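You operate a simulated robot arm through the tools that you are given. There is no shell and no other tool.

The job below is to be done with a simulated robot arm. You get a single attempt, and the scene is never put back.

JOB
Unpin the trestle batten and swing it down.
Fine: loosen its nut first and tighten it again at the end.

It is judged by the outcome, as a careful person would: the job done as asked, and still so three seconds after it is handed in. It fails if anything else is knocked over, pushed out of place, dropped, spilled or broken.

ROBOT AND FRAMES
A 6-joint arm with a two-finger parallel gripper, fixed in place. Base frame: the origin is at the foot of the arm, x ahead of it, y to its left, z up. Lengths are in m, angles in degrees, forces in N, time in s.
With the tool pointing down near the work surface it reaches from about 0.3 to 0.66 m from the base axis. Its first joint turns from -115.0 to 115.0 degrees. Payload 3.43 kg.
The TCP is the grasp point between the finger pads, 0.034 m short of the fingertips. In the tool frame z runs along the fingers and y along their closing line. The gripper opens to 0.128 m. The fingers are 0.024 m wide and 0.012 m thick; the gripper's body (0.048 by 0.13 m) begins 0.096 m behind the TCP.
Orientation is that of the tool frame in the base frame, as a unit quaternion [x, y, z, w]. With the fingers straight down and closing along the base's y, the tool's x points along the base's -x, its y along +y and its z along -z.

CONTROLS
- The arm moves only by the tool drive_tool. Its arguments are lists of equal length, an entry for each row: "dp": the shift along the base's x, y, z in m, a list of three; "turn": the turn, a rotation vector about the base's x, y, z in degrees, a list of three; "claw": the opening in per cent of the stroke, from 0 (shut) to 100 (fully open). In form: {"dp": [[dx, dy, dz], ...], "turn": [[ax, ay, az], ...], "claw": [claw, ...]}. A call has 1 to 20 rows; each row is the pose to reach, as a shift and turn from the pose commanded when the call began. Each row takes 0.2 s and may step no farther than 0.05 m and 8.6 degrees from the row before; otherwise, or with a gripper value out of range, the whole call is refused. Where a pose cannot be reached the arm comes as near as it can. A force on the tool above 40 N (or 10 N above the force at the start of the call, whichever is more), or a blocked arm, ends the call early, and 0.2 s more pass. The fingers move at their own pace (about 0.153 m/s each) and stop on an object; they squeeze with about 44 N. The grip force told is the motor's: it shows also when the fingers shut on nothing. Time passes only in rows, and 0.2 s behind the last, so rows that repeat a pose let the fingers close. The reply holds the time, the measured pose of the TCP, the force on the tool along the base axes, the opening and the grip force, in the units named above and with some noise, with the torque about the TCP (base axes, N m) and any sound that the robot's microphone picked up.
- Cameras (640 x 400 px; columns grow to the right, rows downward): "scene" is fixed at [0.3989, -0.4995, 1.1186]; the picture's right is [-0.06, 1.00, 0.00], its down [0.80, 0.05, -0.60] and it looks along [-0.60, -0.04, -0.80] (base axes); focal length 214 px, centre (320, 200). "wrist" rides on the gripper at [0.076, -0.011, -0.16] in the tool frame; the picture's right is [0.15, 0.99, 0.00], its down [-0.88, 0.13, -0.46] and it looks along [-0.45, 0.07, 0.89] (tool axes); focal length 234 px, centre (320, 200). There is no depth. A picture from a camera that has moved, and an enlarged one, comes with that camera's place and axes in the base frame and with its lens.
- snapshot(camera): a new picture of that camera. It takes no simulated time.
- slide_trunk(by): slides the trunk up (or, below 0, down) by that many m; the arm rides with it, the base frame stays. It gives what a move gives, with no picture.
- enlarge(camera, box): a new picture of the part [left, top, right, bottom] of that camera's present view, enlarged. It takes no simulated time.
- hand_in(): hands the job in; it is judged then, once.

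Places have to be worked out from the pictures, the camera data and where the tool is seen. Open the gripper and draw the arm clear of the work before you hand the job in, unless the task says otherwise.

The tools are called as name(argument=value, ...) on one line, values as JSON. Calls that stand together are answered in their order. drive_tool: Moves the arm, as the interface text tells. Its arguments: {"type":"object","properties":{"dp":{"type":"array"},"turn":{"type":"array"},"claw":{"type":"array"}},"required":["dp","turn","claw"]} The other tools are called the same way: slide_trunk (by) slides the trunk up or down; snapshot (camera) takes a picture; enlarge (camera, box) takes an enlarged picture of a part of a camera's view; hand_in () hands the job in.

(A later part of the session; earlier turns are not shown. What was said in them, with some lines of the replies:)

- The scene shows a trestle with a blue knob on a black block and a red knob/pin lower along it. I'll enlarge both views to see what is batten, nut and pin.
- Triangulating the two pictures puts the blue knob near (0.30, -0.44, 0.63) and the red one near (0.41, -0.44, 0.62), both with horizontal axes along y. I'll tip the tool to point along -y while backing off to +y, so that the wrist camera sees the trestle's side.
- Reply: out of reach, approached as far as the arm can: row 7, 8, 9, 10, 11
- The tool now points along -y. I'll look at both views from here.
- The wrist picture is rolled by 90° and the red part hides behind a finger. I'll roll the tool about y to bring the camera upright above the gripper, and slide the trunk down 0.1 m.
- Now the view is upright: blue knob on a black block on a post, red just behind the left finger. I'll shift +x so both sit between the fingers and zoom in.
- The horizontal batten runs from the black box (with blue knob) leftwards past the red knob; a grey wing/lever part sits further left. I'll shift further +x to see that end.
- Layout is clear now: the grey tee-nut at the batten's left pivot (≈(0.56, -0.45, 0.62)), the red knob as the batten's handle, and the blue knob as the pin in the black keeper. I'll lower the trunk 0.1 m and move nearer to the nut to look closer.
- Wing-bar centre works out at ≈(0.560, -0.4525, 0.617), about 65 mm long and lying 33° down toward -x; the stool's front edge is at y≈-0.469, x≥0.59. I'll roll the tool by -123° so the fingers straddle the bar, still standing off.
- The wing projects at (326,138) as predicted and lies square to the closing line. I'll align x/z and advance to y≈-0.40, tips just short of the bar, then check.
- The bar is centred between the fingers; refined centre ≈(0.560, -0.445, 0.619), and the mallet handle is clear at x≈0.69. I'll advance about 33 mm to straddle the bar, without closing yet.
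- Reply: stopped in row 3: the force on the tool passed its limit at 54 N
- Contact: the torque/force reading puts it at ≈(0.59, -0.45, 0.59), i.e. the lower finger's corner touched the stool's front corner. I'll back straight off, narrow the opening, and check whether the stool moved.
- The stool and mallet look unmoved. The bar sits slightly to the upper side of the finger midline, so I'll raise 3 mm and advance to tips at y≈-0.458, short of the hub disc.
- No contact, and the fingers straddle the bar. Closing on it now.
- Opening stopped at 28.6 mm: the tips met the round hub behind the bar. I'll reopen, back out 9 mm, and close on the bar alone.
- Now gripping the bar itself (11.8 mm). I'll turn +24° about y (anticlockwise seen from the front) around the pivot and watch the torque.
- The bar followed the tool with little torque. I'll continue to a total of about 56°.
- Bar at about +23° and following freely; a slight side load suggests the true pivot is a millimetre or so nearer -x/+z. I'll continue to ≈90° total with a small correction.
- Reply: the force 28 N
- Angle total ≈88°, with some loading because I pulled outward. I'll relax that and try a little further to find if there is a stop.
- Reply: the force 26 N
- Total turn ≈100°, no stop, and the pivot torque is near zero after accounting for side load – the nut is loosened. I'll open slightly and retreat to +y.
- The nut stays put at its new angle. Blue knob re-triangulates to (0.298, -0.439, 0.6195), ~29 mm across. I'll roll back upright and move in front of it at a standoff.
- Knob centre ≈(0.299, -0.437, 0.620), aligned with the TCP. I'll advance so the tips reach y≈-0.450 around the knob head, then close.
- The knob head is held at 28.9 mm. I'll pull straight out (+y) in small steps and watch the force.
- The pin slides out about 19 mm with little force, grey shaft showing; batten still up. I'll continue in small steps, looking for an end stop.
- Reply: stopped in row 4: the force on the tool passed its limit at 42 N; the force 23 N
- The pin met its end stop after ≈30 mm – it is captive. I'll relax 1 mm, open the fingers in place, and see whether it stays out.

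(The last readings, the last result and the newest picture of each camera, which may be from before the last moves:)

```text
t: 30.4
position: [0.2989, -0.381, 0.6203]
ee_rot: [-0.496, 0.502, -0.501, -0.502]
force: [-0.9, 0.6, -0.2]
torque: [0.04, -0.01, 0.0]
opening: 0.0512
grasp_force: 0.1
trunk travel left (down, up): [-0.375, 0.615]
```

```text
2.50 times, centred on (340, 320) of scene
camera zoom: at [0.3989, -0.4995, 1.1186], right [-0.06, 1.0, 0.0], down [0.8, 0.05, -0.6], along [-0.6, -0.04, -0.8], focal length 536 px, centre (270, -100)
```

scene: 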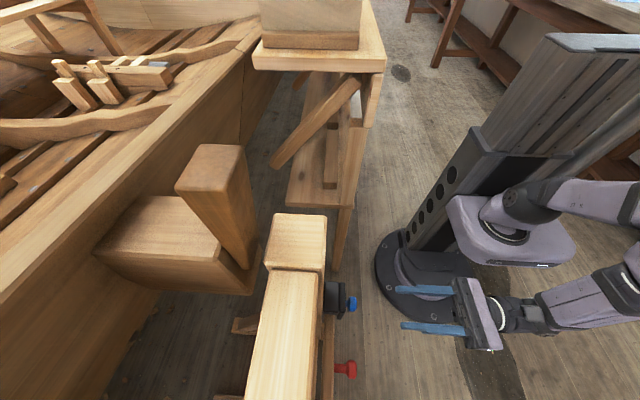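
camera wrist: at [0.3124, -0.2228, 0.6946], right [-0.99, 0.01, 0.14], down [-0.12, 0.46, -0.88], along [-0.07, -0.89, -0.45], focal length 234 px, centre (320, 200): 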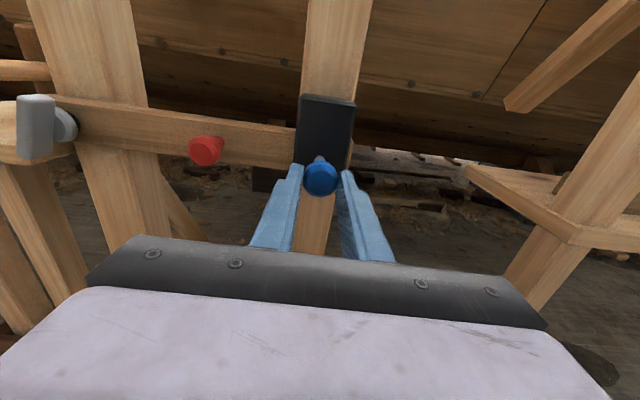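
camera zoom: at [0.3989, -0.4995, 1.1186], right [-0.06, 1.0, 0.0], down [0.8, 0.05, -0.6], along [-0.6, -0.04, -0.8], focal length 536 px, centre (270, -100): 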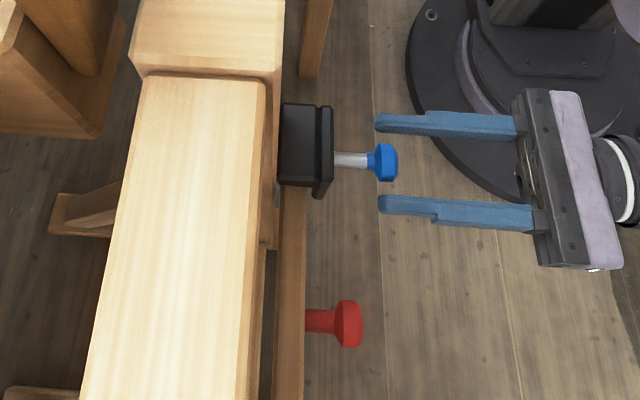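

The pin stays out and the batten is still held up by friction. I'll retreat from the pin, then lower the trunk 0.08 m (to centre the arm's range for the swing).

drive_tool(dp=[[0, 0.03, 0], [0, 0.06, 0], [0, 0.09, 0]], turn=[[0, 0, 0], [0, 0, 0], [0, 0, 0]], claw=[45, 45, 45])

slide_trunk(by=-0.08)

drive_tool(dp=[[0.03, 0, 0.03], [0.07, 0, 0.06], [0.111, 0, 0.08]], turn=[[0, 0, 0], [0, 0, 0], [0, 0, 0]], claw=[45, 45, 45])

snapshot(camera="wrist")

enlarge(camera="wrist", box=[220, 80, 420, 205])

```text
t: 31.2
position: [0.2992, -0.2902, 0.6175]
ee_rot: [-0.496, 0.502, -0.501, -0.501]
force: [-0.8, 0.1, -0.8]
torque: [-0.06, 0.01, 0.01]
opening: 0.0578
grasp_force: 0.1
trunk travel left (down, up): [-0.375, 0.615]
```

```text
t: 32.3
position: [0.3, -0.292, 0.5384]
ee_rot: [-0.496, 0.502, -0.501, -0.501]
force: [-0.6, 0.1, 0.7]
torque: [0.01, 0.0, 0.01]
opening: 0.0574
grasp_force: 0.0
trunk travel left (down, up): [-0.295, 0.695]
```

```text
t: 33.1
position: [0.4103, -0.2933, 0.619]
ee_rot: [0.497, -0.501, 0.501, 0.501]
force: [-0.5, 0.3, -0.2]
torque: [0.01, -0.03, 0.01]
opening: 0.0577
grasp_force: 0.1
trunk travel left (down, up): [-0.295, 0.695]
```

```text
taken
camera wrist: at [0.4228, -0.1347, 0.694], right [-0.99, 0.01, 0.14], down [-0.12, 0.45, -0.88], along [-0.07, -0.89, -0.45], focal length 234 px, centre (320, 200)
```

wrist: 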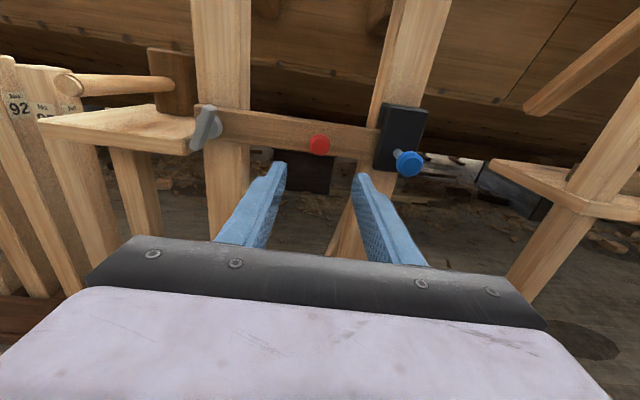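

```text
3.20 times, centred on (320, 142) of wrist
camera zoom: at [0.4228, -0.1347, 0.694], right [-0.99, 0.01, 0.14], down [-0.12, 0.45, -0.88], along [-0.07, -0.89, -0.45], focal length 749 px, centre (320, 384)
```

zoom: 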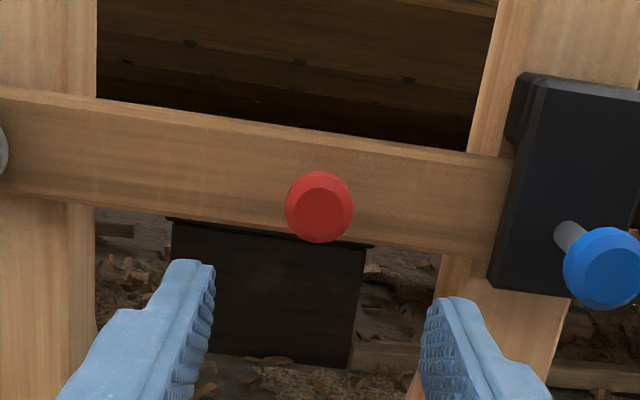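

The red knob head is aligned at ≈(0.410, -0.437, 0.620). I'll advance and close on it.

drive_tool(dp=[[0, -0.045, 0], [0, -0.09, 0], [0, -0.11, 0], [0, -0.12, 0], [0, -0.124, 0], [0, -0.124, 0], [0, -0.124, 0], [0, -0.124, 0]], turn=[[0, 0, 0], [0, 0, 0], [0, 0, 0], [0, 0, 0], [0, 0, 0], [0, 0, 0], [0, 0, 0], [0, 0, 0]], claw=[45, 45, 45, 45, 45, 20, 10, 0])

enlarge(camera="wrist", box=[220, 100, 420, 225])

enlarge(camera="scene", box=[260, 240, 420, 400])

```text
t: 34.9
position: [0.4109, -0.416, 0.6183]
ee_rot: [-0.496, 0.502, -0.501, -0.501]
force: [3.4, -4.7, 0.8]
torque: [-0.11, 0.02, 0.18]
opening: 0.0276
grasp_force: 45.3
trunk travel left (down, up): [-0.295, 0.695]
```

```text
3.20 times, centred on (320, 162) of wrist
camera zoom: at [0.4223, -0.2563, 0.6946], right [-0.99, 0.01, 0.14], down [-0.12, 0.45, -0.88], along [-0.07, -0.89, -0.45], focal length 749 px, centre (320, 320)
```

zoom: 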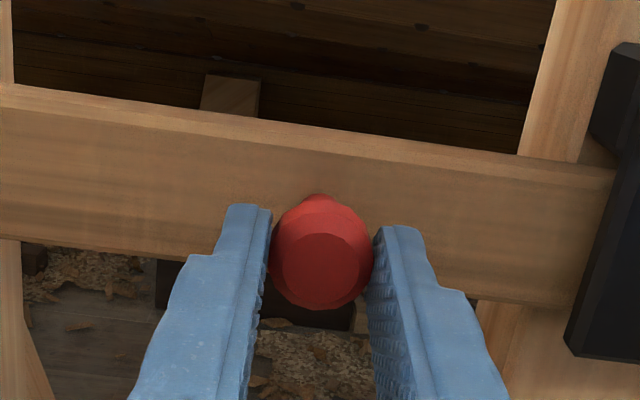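

```text
2.50 times, centred on (340, 320) of scene
camera zoom: at [0.3989, -0.4995, 1.1186], right [-0.06, 1.0, 0.0], down [0.8, 0.05, -0.6], along [-0.6, -0.04, -0.8], focal length 536 px, centre (270, -100)
```

zoom: 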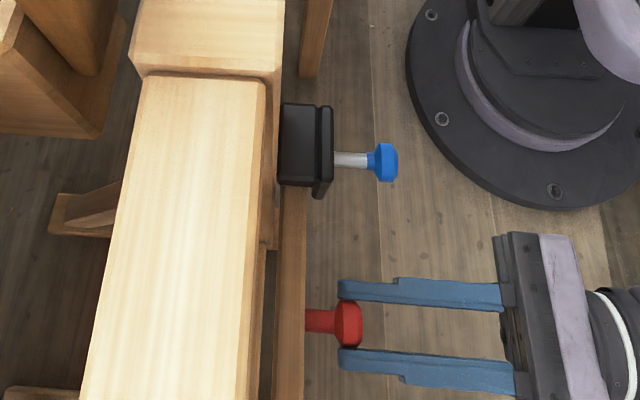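

Holding the red handle (27.6 mm). I'll start the swing about the pivot (0.5614, 0.621) with a 10° test, tool turning with the batten.

drive_tool(dp=[[0.0002, 0, -0.0066], [0.0007, 0, -0.0132], [0.0015, 0, -0.0198], [0.0025, 0, -0.0263]], turn=[[0, -2.5, 0], [0, -5, 0], [0, -7.5, 0], [0, -10, 0]], claw=[0, 0, 0, 0])

snapshot(camera="wrist")

enlarge(camera="scene", box=[260, 240, 420, 400])

```text
t: 35.9
position: [0.413, -0.4158, 0.5923]
ee_rot: [-0.449, 0.544, -0.543, -0.456]
force: [4.1, -21.2, 2.5]
torque: [-0.24, -0.2, 0.1]
opening: 0.0273
grasp_force: 44.6
trunk travel left (down, up): [-0.295, 0.695]
```

```text
taken
camera wrist: at [0.4116, -0.2562, 0.6686], right [-1.0, 0.01, -0.03], down [0.03, 0.45, -0.89], along [0.01, -0.89, -0.45], focal length 234 px, centre (320, 200)
```

wrist: 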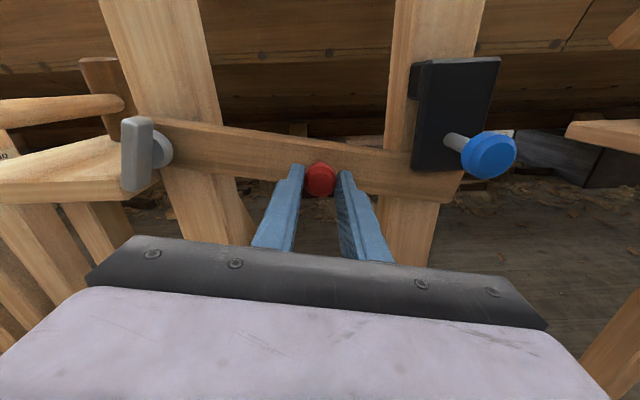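

```text
2.50 times, centred on (340, 320) of scene
camera zoom: at [0.3989, -0.4995, 1.1186], right [-0.06, 1.0, 0.0], down [0.8, 0.05, -0.6], along [-0.6, -0.04, -0.8], focal length 536 px, centre (270, -100)
```

zoom: 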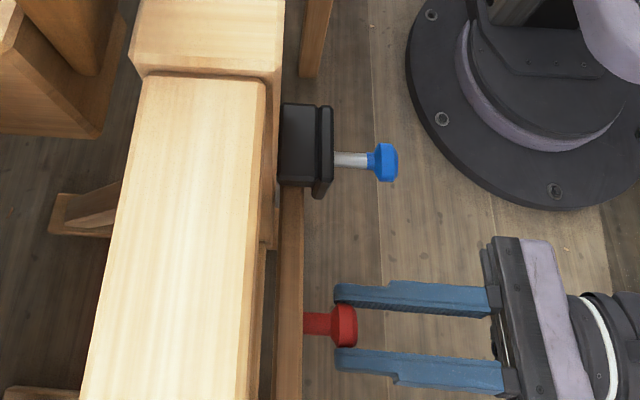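

The batten swings with the handle, with just a slight pull in -y. I'll continue to about 40°, easing 2 mm toward -y.

drive_tool(dp=[[0.0037, -0.001, -0.0154], [0.0089, -0.002, -0.0303], [0.0157, -0.002, -0.0447], [0.024, -0.002, -0.0582], [0.0335, -0.002, -0.0708]], turn=[[0, -6, 0], [0, -12, 0], [0, -18, 0], [0, -24, 0], [0, -30, 0]], claw=[0, 0, 0, 0, 0])

snapshot(camera="wrist")

```text
t: 37.1
position: [0.4485, -0.4148, 0.5218]
ee_rot: [-0.294, 0.642, -0.642, -0.299]
force: [8.7, 11.1, 9.6]
torque: [-0.37, 0.03, 0.13]
opening: 0.0274
grasp_force: 45.2
trunk travel left (down, up): [-0.295, 0.695]
```

```text
taken
camera wrist: at [0.4074, -0.2561, 0.5866], right [-0.85, 0.0, -0.53], down [0.47, 0.45, -0.76], along [0.24, -0.89, -0.38], focal length 234 px, centre (320, 200)
```

wrist: 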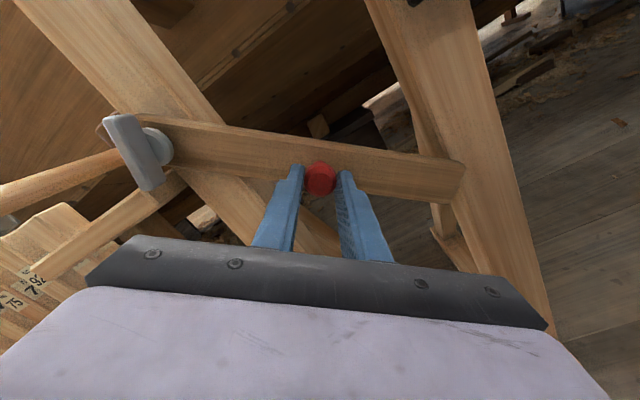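

At ≈40°, still moving freely, and the nut bar stays fixed. I'll continue to ≈64° with a slight radial correction inward.

drive_tool(dp=[[0.0117, 0.0005, -0.0107], [0.0239, 0.001, -0.0207], [0.0368, 0.001, -0.0296], [0.0506, 0.001, -0.0371]], turn=[[0, -6, 0], [0, -12, 0], [0, -18, 0], [0, -24, 0]], claw=[0, 0, 0, 0])

snapshot(camera="wrist")

```text
t: 38.1
position: [0.497, -0.4157, 0.484]
ee_rot: [-0.153, 0.691, -0.688, -0.159]
force: [4.8, 4.5, 5.9]
torque: [-0.46, 0.5, -0.38]
opening: 0.0277
grasp_force: 44.9
trunk travel left (down, up): [-0.295, 0.695]
```

```text
taken
camera wrist: at [0.4348, -0.2562, 0.5282], right [-0.56, 0.01, -0.83], down [0.74, 0.45, -0.5], along [0.37, -0.89, -0.26], focal length 234 px, centre (320, 200)
```

wrist: 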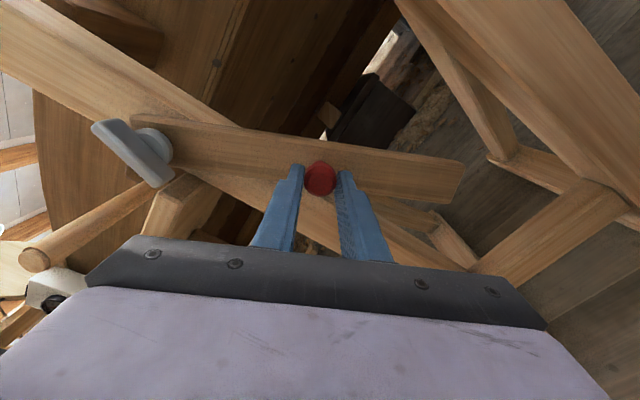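

At ≈64°, low loads. Continuing to ≈88°.

drive_tool(dp=[[0.0145, 0.0, -0.0061], [0.0297, 0.0, -0.0105], [0.045, 0.0, -0.0133], [0.0605, 0.0, -0.0146]], turn=[[0, -6, 0], [0, -12, 0], [0, -18, 0], [0, -24, 0]], claw=[0, 0, 0, 0])

snapshot(camera="wrist")

snapshot(camera="scene")

```text
t: 39.1
position: [0.5574, -0.4153, 0.4702]
ee_rot: [-0.007, 0.709, -0.705, -0.012]
force: [0.8, -0.8, 7.3]
torque: [-0.45, 0.52, -0.11]
opening: 0.0276
grasp_force: 45.3
trunk travel left (down, up): [-0.295, 0.695]
```

```text
taken
camera wrist: at [0.4825, -0.2561, 0.4849], right [-0.17, 0.01, -0.98], down [0.88, 0.45, -0.15], along [0.44, -0.89, -0.08], focal length 234 px, centre (320, 200)
```

wrist: 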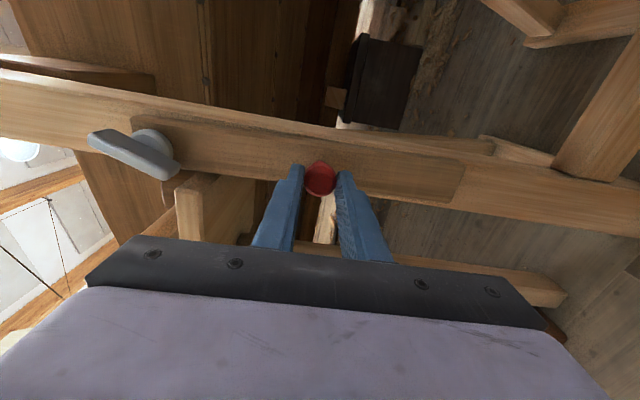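

```text
taken
```

scene: 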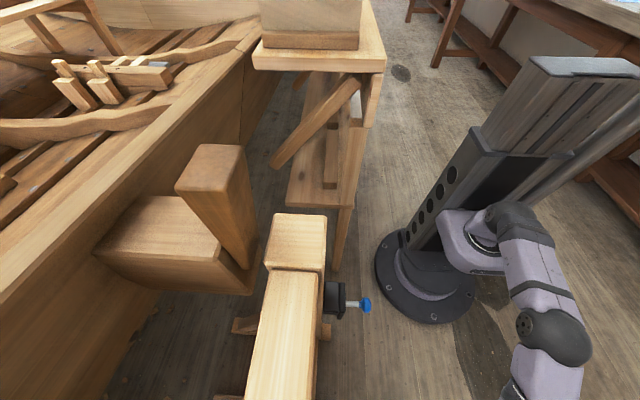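

The batten hangs at ≈88°. I'll add the last 2° to plumb and then open the fingers in place.

drive_tool(dp=[[0.0026, 0, 0], [0.0052, 0, 0], [0.0052, 0, 0], [0.0052, 0, 0], [0.0052, 0, 0], [0.0052, 0.02, 0], [0.0052, 0.05, 0], [0.0052, 0.09, 0], [0.0052, 0.13, 0]], turn=[[0, -1, 0], [0, -2, 0], [0, -2, 0], [0, -2, 0], [0, -2, 0], [0, -2, 0], [0, -2, 0], [0, -2, 0], [0, -2, 0]], claw=[0, 0, 0, 35, 40, 40, 40, 45, 45])

snapshot(camera="wrist")

```text
t: 41.1
position: [0.5629, -0.2878, 0.4671]
ee_rot: [0.004, 0.709, -0.705, 0.0]
force: [-0.5, -0.4, -0.1]
torque: [0.0, 0.01, 0.02]
opening: 0.0575
grasp_force: 0.0
trunk travel left (down, up): [-0.295, 0.695]
```

```text
taken
camera wrist: at [0.4885, -0.1281, 0.4808], right [-0.14, 0.01, -0.99], down [0.88, 0.45, -0.12], along [0.45, -0.89, -0.07], focal length 234 px, centre (320, 200)
```

wrist: 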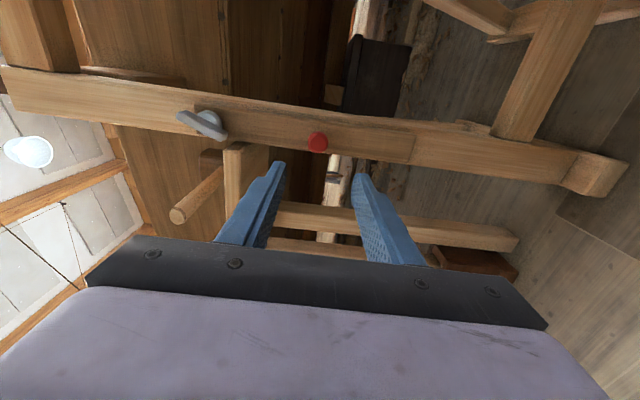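

The batten hangs straight along the post and stays. Next: tighten the nut. I'll raise the trunk back by 0.08 m, move up in front of the nut and roll +67° to match the bar.

slide_trunk(by=0.08)

drive_tool(dp=[[0, 0, 0.01], [0, 0, 0.02], [0, 0, 0.03], [0, 0, 0.04], [0, 0, 0.05], [0, 0, 0.06], [0, 0, 0.07], [0, 0, 0.075], [0, 0, 0.075]], turn=[[0, 8, 0], [0, 16, 0], [0, 24, 0], [0, 32, 0], [0, 40, 0], [0, 48, 0], [0, 56, 0], [0, 64, 0], [0, 67, 0]], claw=[45, 45, 45, 45, 45, 45, 35, 26, 26])

snapshot(camera="wrist")

enlarge(camera="wrist", box=[220, 80, 420, 205])

```text
t: 42.3
position: [0.5631, -0.2883, 0.5477]
ee_rot: [0.004, 0.71, -0.704, 0.0]
force: [-0.1, 0.2, 0.4]
torque: [-0.05, 0.0, 0.0]
opening: 0.0578
grasp_force: 0.0
trunk travel left (down, up): [-0.375, 0.615]
```

```text
t: 44.3
position: [0.5633, -0.2875, 0.6239]
ee_rot: [-0.387, 0.591, -0.59, -0.392]
force: [-0.3, -0.7, -0.1]
torque: [0.01, 0.02, 0.04]
opening: 0.0331
grasp_force: 0.1
trunk travel left (down, up): [-0.375, 0.615]
```

```text
taken
camera wrist: at [0.5453, -0.1279, 0.699], right [-0.97, 0.01, -0.26], down [0.23, 0.45, -0.86], along [0.11, -0.89, -0.44], focal length 234 px, centre (320, 200)
```

wrist: 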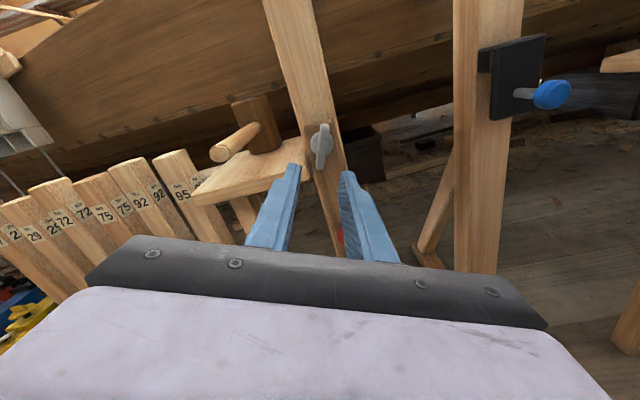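

```text
3.20 times, centred on (320, 142) of wrist
camera zoom: at [0.5453, -0.1279, 0.699], right [-0.97, 0.01, -0.26], down [0.23, 0.45, -0.86], along [0.11, -0.89, -0.44], focal length 749 px, centre (320, 384)
```

zoom: 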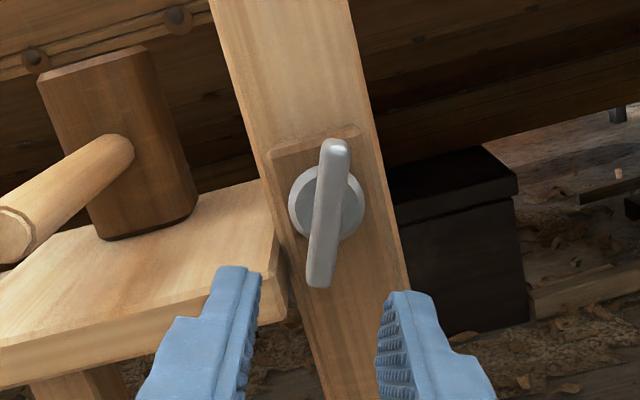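

The bar is at ≈68°, centre (0.561, -0.445, 0.6205), unmoved from where I left it. I'll approach to the same grip depth (TCP y≈-0.415), offset 7 mm toward its upper end, and close.

drive_tool(dp=[[-0.005, -0.04, 0.003], [-0.005, -0.08, 0.003], [-0.005, -0.105, 0.003], [-0.005, -0.118, 0.003], [-0.005, -0.1275, 0.003]], turn=[[0, 0, 0], [0, 0, 0], [0, 0, 0], [0, 0, 0], [0, 0, 0]], claw=[26, 26, 26, 26, 26])

enlarge(camera="wrist", box=[220, 110, 420, 235])

```text
t: 45.5
position: [0.5585, -0.415, 0.6245]
ee_rot: [-0.386, 0.592, -0.59, -0.391]
force: [-0.6, -1.0, -0.1]
torque: [0.02, -0.02, 0.0]
opening: 0.033
grasp_force: 0.0
trunk travel left (down, up): [-0.375, 0.615]
```

```text
3.20 times, centred on (320, 172) of wrist
camera zoom: at [0.5403, -0.2561, 0.6996], right [-0.97, 0.01, -0.26], down [0.23, 0.45, -0.86], along [0.11, -0.89, -0.44], focal length 749 px, centre (320, 288)
```

zoom: 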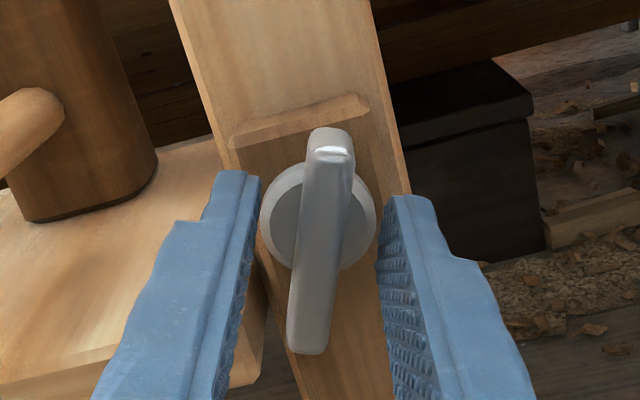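

Well centred and no contact. Closing on the bar.

drive_tool(dp=[[0, 0, 0], [0, 0, 0], [0, 0, 0]], turn=[[0, 0, 0], [0, 0, 0], [0, 0, 0]], claw=[10, 0, 0])

enlarge(camera="wrist", box=[220, 110, 420, 235])

```text
t: 46.3
position: [0.5592, -0.4156, 0.6258]
ee_rot: [-0.385, 0.592, -0.589, -0.392]
force: [-3.9, -1.1, -1.5]
torque: [-0.44, 0.04, 0.63]
opening: 0.0119
grasp_force: 45.5
trunk travel left (down, up): [-0.375, 0.615]
```

```text
3.20 times, centred on (320, 172) of wrist
camera zoom: at [0.5401, -0.2561, 0.6995], right [-0.97, 0.01, -0.26], down [0.23, 0.45, -0.86], along [0.11, -0.89, -0.44], focal length 749 px, centre (320, 288)
```

zoom: 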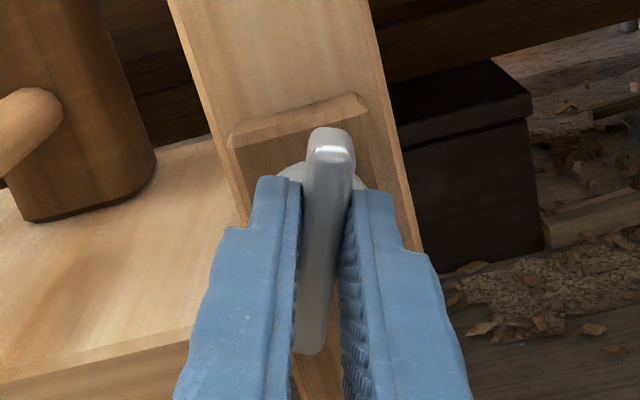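

Gripped at 11.9 mm. Turning back clockwise (negative about y) around the pivot, first 48°, watching torque.

drive_tool(dp=[[-0.0007, 0, -0.0003], [-0.0013, 0, -0.0008], [-0.0019, 0, -0.0012], [-0.0024, 0, -0.0018], [-0.0028, 0, -0.0025], [-0.0031, 0, -0.0031]], turn=[[0, -8, 0], [0, -16, 0], [0, -24, 0], [0, -32, 0], [0, -40, 0], [0, -48, 0]], claw=[0, 0, 0, 0, 0, 0])

enlarge(camera="wrist", box=[220, 110, 420, 235])

```text
t: 47.7
position: [0.555, -0.4147, 0.6223]
ee_rot: [-0.111, 0.701, -0.695, -0.116]
force: [-5.9, -3.3, -2.7]
torque: [-0.36, 0.05, 0.98]
opening: 0.0118
grasp_force: 45.1
trunk travel left (down, up): [-0.375, 0.615]
```

```text
3.20 times, centred on (320, 172) of wrist
camera zoom: at [0.4881, -0.2561, 0.6583], right [-0.45, 0.01, -0.89], down [0.8, 0.45, -0.4], along [0.4, -0.89, -0.21], focal length 749 px, centre (320, 288)
```

zoom: 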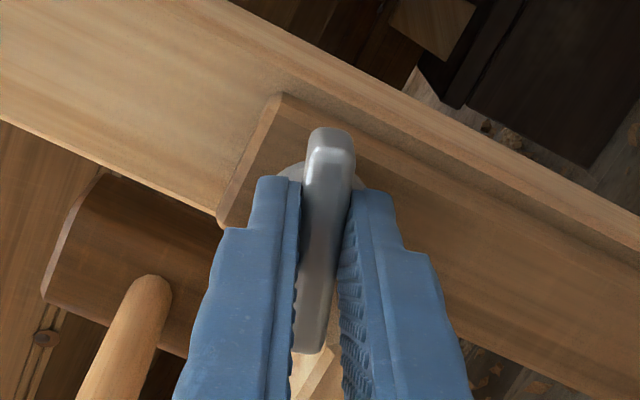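

Half way, moving freely and the batten stays hanging. Continuing another 40°, then I'll check torque near the original angle.

drive_tool(dp=[[-0.0004, 0, -0.0008], [-0.0007, 0, -0.0015], [-0.0008, 0, -0.0023], [-0.0008, 0, -0.003], [-0.0006, 0, -0.0037]], turn=[[0, -8, 0], [0, -16, 0], [0, -24, 0], [0, -32, 0], [0, -40, 0]], claw=[0, 0, 0, 0, 0])

enlarge(camera="wrist", box=[220, 110, 420, 235])

```text
t: 48.9
position: [0.554, -0.4159, 0.6184]
ee_rot: [0.133, 0.698, -0.691, 0.131]
force: [2.6, -4.0, -4.8]
torque: [-0.3, 0.07, -1.21]
opening: 0.0119
grasp_force: 45.1
trunk travel left (down, up): [-0.375, 0.615]
```

```text
3.20 times, centred on (320, 172) of wrist
camera zoom: at [0.4806, -0.2561, 0.6032], right [0.23, 0.01, -0.97], down [0.87, 0.45, 0.21], along [0.44, -0.89, 0.09], focal length 749 px, centre (320, 288)
```

zoom: 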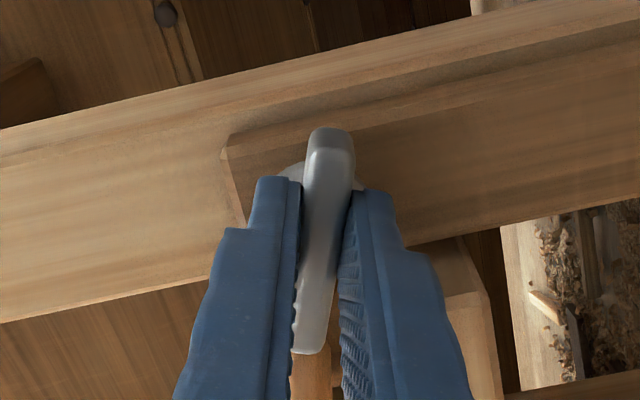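

11° short of the original angle. Continuing in small steps to the original position to feel for the tight stop.

drive_tool(dp=[[0.0001, 0, -0.0003], [0.0002, 0, -0.0006], [0.0004, 0, -0.0009]], turn=[[0, -4, 0], [0, -8, 0], [0, -11, 0]], claw=[0, 0, 0])

enlarge(camera="wrist", box=[220, 110, 420, 235])

```text
t: 49.7
position: [0.5555, -0.4157, 0.6184]
ee_rot: [0.198, 0.682, -0.676, 0.195]
force: [-4.6, 0.6, -10.0]
torque: [-1.16, 0.03, 0.6]
opening: 0.0119
grasp_force: 44.7
trunk travel left (down, up): [-0.375, 0.615]
```

```text
3.20 times, centred on (320, 172) of wrist
camera zoom: at [0.4856, -0.256, 0.5886], right [0.41, 0.01, -0.91], down [0.81, 0.45, 0.37], along [0.42, -0.89, 0.17], focal length 749 px, centre (320, 288)
```

zoom: 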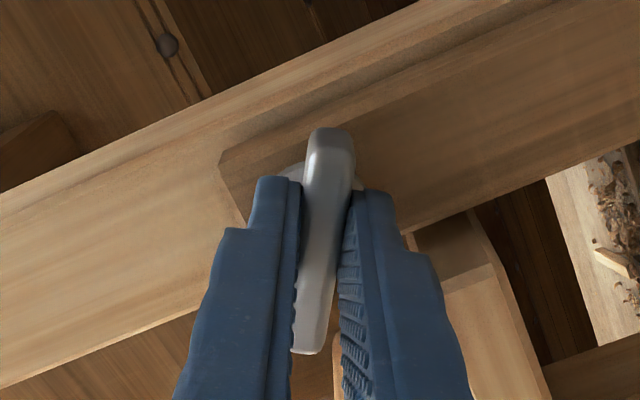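

Back at the original angle, with no clear stop torque yet. I'll settle the side load and push a few degrees further to see if it is at a stop.

drive_tool(dp=[[0, 0, -0.0012], [0, 0, -0.0012], [0.0001, 0, -0.0015], [0.0003, 0, -0.0018]], turn=[[0, 0, 0], [0, -2, 0], [0, -4, 0], [0, -6, 0]], claw=[0, 0, 0, 0])

enlarge(camera="wrist", box=[220, 110, 420, 235])

```text
t: 50.7
position: [0.5567, -0.4167, 0.6165]
ee_rot: [0.234, 0.671, -0.665, 0.231]
force: [-1.5, 1.0, -4.8]
torque: [0.28, -0.01, -1.44]
opening: 0.0117
grasp_force: 44.8
trunk travel left (down, up): [-0.375, 0.615]
```

```text
3.20 times, centred on (320, 172) of wrist
camera zoom: at [0.4895, -0.256, 0.5806], right [0.5, 0.01, -0.87], down [0.77, 0.45, 0.45], along [0.4, -0.89, 0.22], focal length 749 px, centre (320, 288)
```

zoom: 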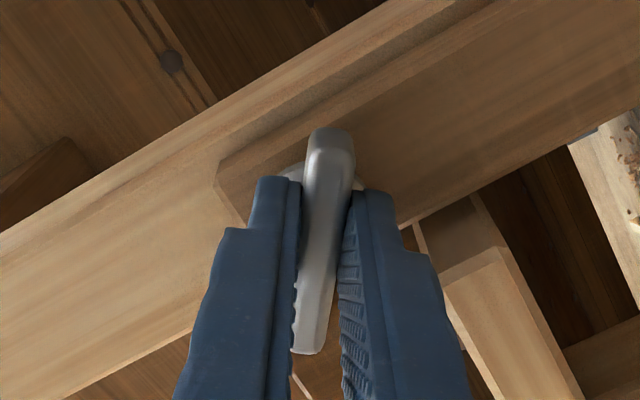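

The bar went 6° past the original with hardly any torque, so there was no hard stop there. I'll keep tightening clockwise in small steps until it resists, as one would by hand.

drive_tool(dp=[[0.0003, 0.0, -0.0003], [0.0006, 0.0, -0.0007], [0.001, 0.0, -0.001], [0.0014, 0.0, -0.0013]], turn=[[0, -4, 0], [0, -8, 0], [0, -12, 0], [0, -16, 0]], claw=[0, 0, 0, 0])

enlarge(camera="wrist", box=[220, 110, 420, 235])

```text
t: 51.7
position: [0.5571, -0.4152, 0.6164]
ee_rot: [0.323, 0.631, -0.626, 0.324]
force: [-1.7, -10.0, 5.0]
torque: [-0.99, 1.57, 0.07]
opening: 0.0176
grasp_force: 44.4
trunk travel left (down, up): [-0.375, 0.615]
```

```text
3.20 times, centred on (320, 172) of wrist
camera zoom: at [0.5032, -0.2561, 0.5637], right [0.72, 0.01, -0.69], down [0.62, 0.45, 0.64], along [0.32, -0.89, 0.32], focal length 749 px, centre (320, 288)
```

zoom: 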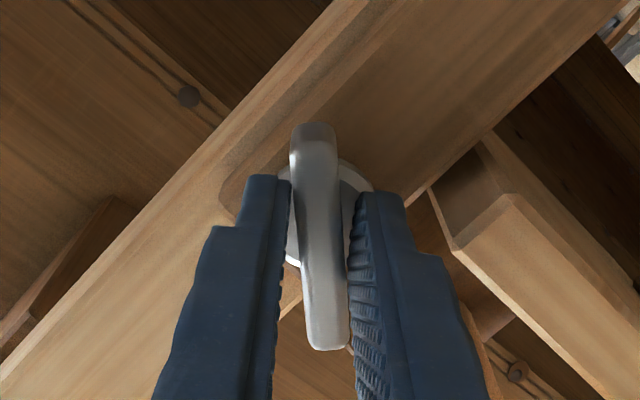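

Now there's a firm stop: torque rose to 1.6 N·m and the fingers splayed to 17.6 mm round the bar, so the nut is tight. I'll open just enough to release, and retreat straight back.

drive_tool(dp=[[0, 0, 0], [0, 0, 0], [0, 0.015, 0], [0, 0.04, 0], [0, 0.08, 0], [0, 0.125, 0]], turn=[[0, 0, 0], [0, 0, 0], [0, 0, 0], [0, 0, 0], [0, 0, 0], [0, 0, 0]], claw=[20, 21, 21, 26, 40, 60])

snapshot(camera="wrist")

enlarge(camera="wrist", box=[220, 80, 420, 205])

```text
t: 53.1
position: [0.5551, -0.2892, 0.6143]
ee_rot: [0.323, 0.633, -0.626, 0.322]
force: [0.0, -0.1, 0.1]
torque: [0.01, -0.01, -0.01]
opening: 0.0768
grasp_force: 0.0
trunk travel left (down, up): [-0.375, 0.615]
```

```text
taken
camera wrist: at [0.5022, -0.1306, 0.5613], right [0.72, 0.01, -0.7], down [0.62, 0.45, 0.64], along [0.32, -0.89, 0.32], focal length 234 px, centre (320, 200)
```

wrist: 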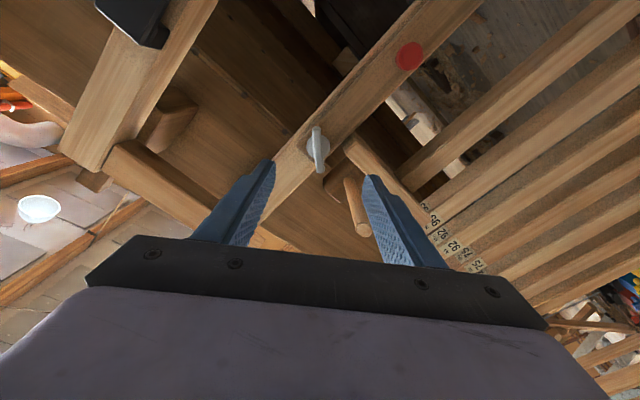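

```text
3.20 times, centred on (320, 142) of wrist
camera zoom: at [0.5022, -0.1306, 0.5613], right [0.72, 0.01, -0.7], down [0.62, 0.45, 0.64], along [0.32, -0.89, 0.32], focal length 749 px, centre (320, 384)
```

zoom: 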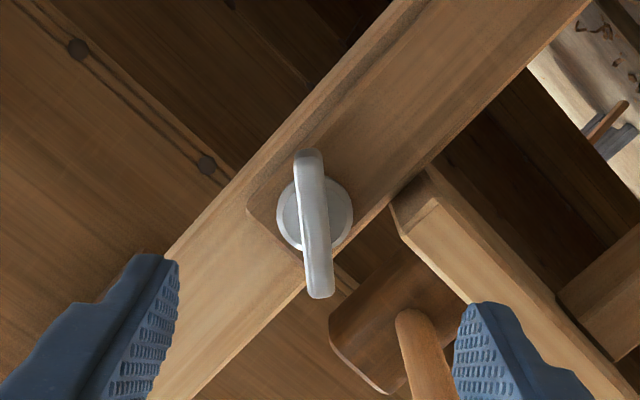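

The nut is tight and the batten hangs. I'll retreat further and roll back upright to check everything (batten, pin, stool, mallet) from the earlier viewpoint.

drive_tool(dp=[[0, 0.02, 0], [0, 0.04, 0.01], [-0.0026, 0.0465, 0.015], [-0.0026, 0.0465, 0.015], [-0.0026, 0.0465, 0.015], [-0.0026, 0.0465, 0.015], [-0.0026, 0.0465, 0.015], [-0.0026, 0.0465, 0.015], [-0.0026, 0.0465, 0.015], [-0.0026, 0.0465, 0.015], [-0.0026, 0.0465, 0.015], [-0.0026, 0.0465, 0.015], [-0.0026, 0.0465, 0.015], [-0.0026, 0.0465, 0.015], [-0.0026, 0.0465, 0.015], [-0.0026, 0.0465, 0.015], [-0.0026, 0.0465, 0.015], [-0.0026, 0.0465, 0.015]], turn=[[0, 8, 0], [0, 16, 0], [0, 24, 0], [0, 32, 0], [0, 40, 0], [0, 48, 0], [0, 56, 0], [0, 64, 0], [0, 72, 0], [0, 80, 0], [0, 88, 0], [0, 96, 0], [0, 104, 0], [0, 112, 0], [0, 120, 0], [0, 128, 0], [0, 136, 0], [0, 144, 0]], claw=[60, 70, 80, 90, 100, 100, 100, 100, 100, 100, 100, 100, 100, 100, 100, 100, 100, 100])

snapshot(camera="wrist")

enlarge(camera="wrist", box=[240, 60, 440, 185])

snapshot(camera="scene")

```text
t: 56.9
position: [0.5538, -0.2442, 0.6306]
ee_rot: [0.497, -0.501, 0.5, 0.502]
force: [-0.5, 0.5, -0.2]
torque: [0.0, 0.0, -0.01]
opening: 0.1277
grasp_force: 0.0
trunk travel left (down, up): [-0.375, 0.615]
```

```text
taken
camera wrist: at [0.5663, -0.0837, 0.7061], right [-0.99, 0.01, 0.14], down [-0.12, 0.45, -0.88], along [-0.07, -0.89, -0.45], focal length 234 px, centre (320, 200)
```

wrist: 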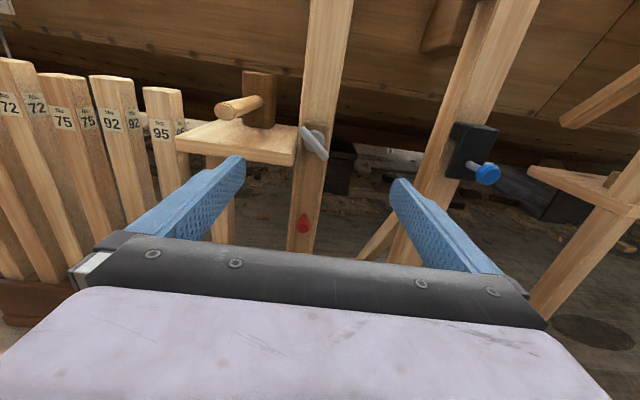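

```text
3.20 times, centred on (340, 122) of wrist
camera zoom: at [0.5663, -0.0837, 0.7061], right [-0.99, 0.01, 0.14], down [-0.12, 0.45, -0.88], along [-0.07, -0.89, -0.45], focal length 749 px, centre (256, 448)
```

zoom: 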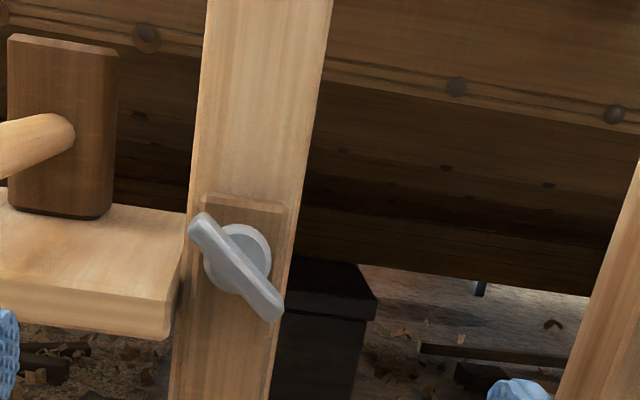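

```text
taken
```

scene: 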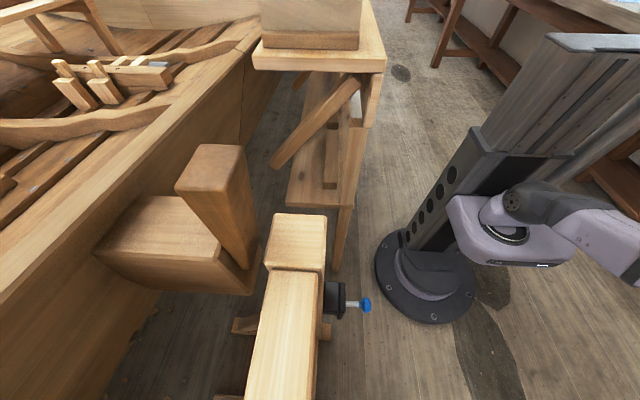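

Stool and mallet sit as before, the nut bar is tight slightly past its starting angle, the pin is out and the batten hangs plumb with its red handle. I'll draw the arm further clear.

drive_tool(dp=[[-0.01, 0.04, 0.01], [-0.03, 0.07, 0.03], [-0.05, 0.07, 0.06], [-0.05, 0.07, 0.08], [-0.05, 0.07, 0.08]], turn=[[0, 0, 0], [0, 0, 0], [0, 0, 0], [0, 0, 0], [0, 0, 0]], claw=[100, 100, 100, 100, 100])

snapshot(camera="wrist")

```text
t: 58.1
position: [0.5045, -0.1742, 0.7094]
ee_rot: [0.496, -0.502, 0.501, 0.502]
force: [0.4, 1.0, -0.1]
torque: [-0.01, -0.01, -0.01]
opening: 0.1277
grasp_force: 0.1
trunk travel left (down, up): [-0.375, 0.615]
```

```text
taken
camera wrist: at [0.5166, -0.0152, 0.7855], right [-0.99, 0.01, 0.14], down [-0.12, 0.45, -0.88], along [-0.07, -0.89, -0.45], focal length 234 px, centre (320, 200)
```

wrist: 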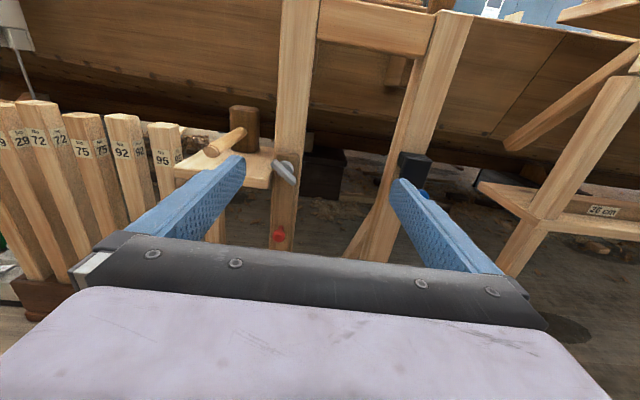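

The arm is clear, the gripper is open, and the batten hangs down with its nut tight and the pin withdrawn. Handing in.

hand_in()

```text
The job is handed in.
```

The batten is unpinned and hanging straight down, and its nut is tight again. I've handed the job in but haven't seen the verdict.

- **Nut:** I loosened it about 100° anticlockwise first. At the end I turned it clockwise until it stopped firmly at about 1.6 N·m, slightly past where it started.
- **Pin:** I pulled the blue knob out about 30 mm to its end stop. It is captive and stays out.
- **Batten:** I swung it down by the red handle to vertical. It held there when I let go.
- **Stool contact:** On my first approach to the nut, a finger touched the front corner of the stool that holds the mallet, peaking at 54 N. I backed off straight away. Later pictures show no visible shift in the stool or mallet.

The gripper is open and the arm is clear of the trestle.
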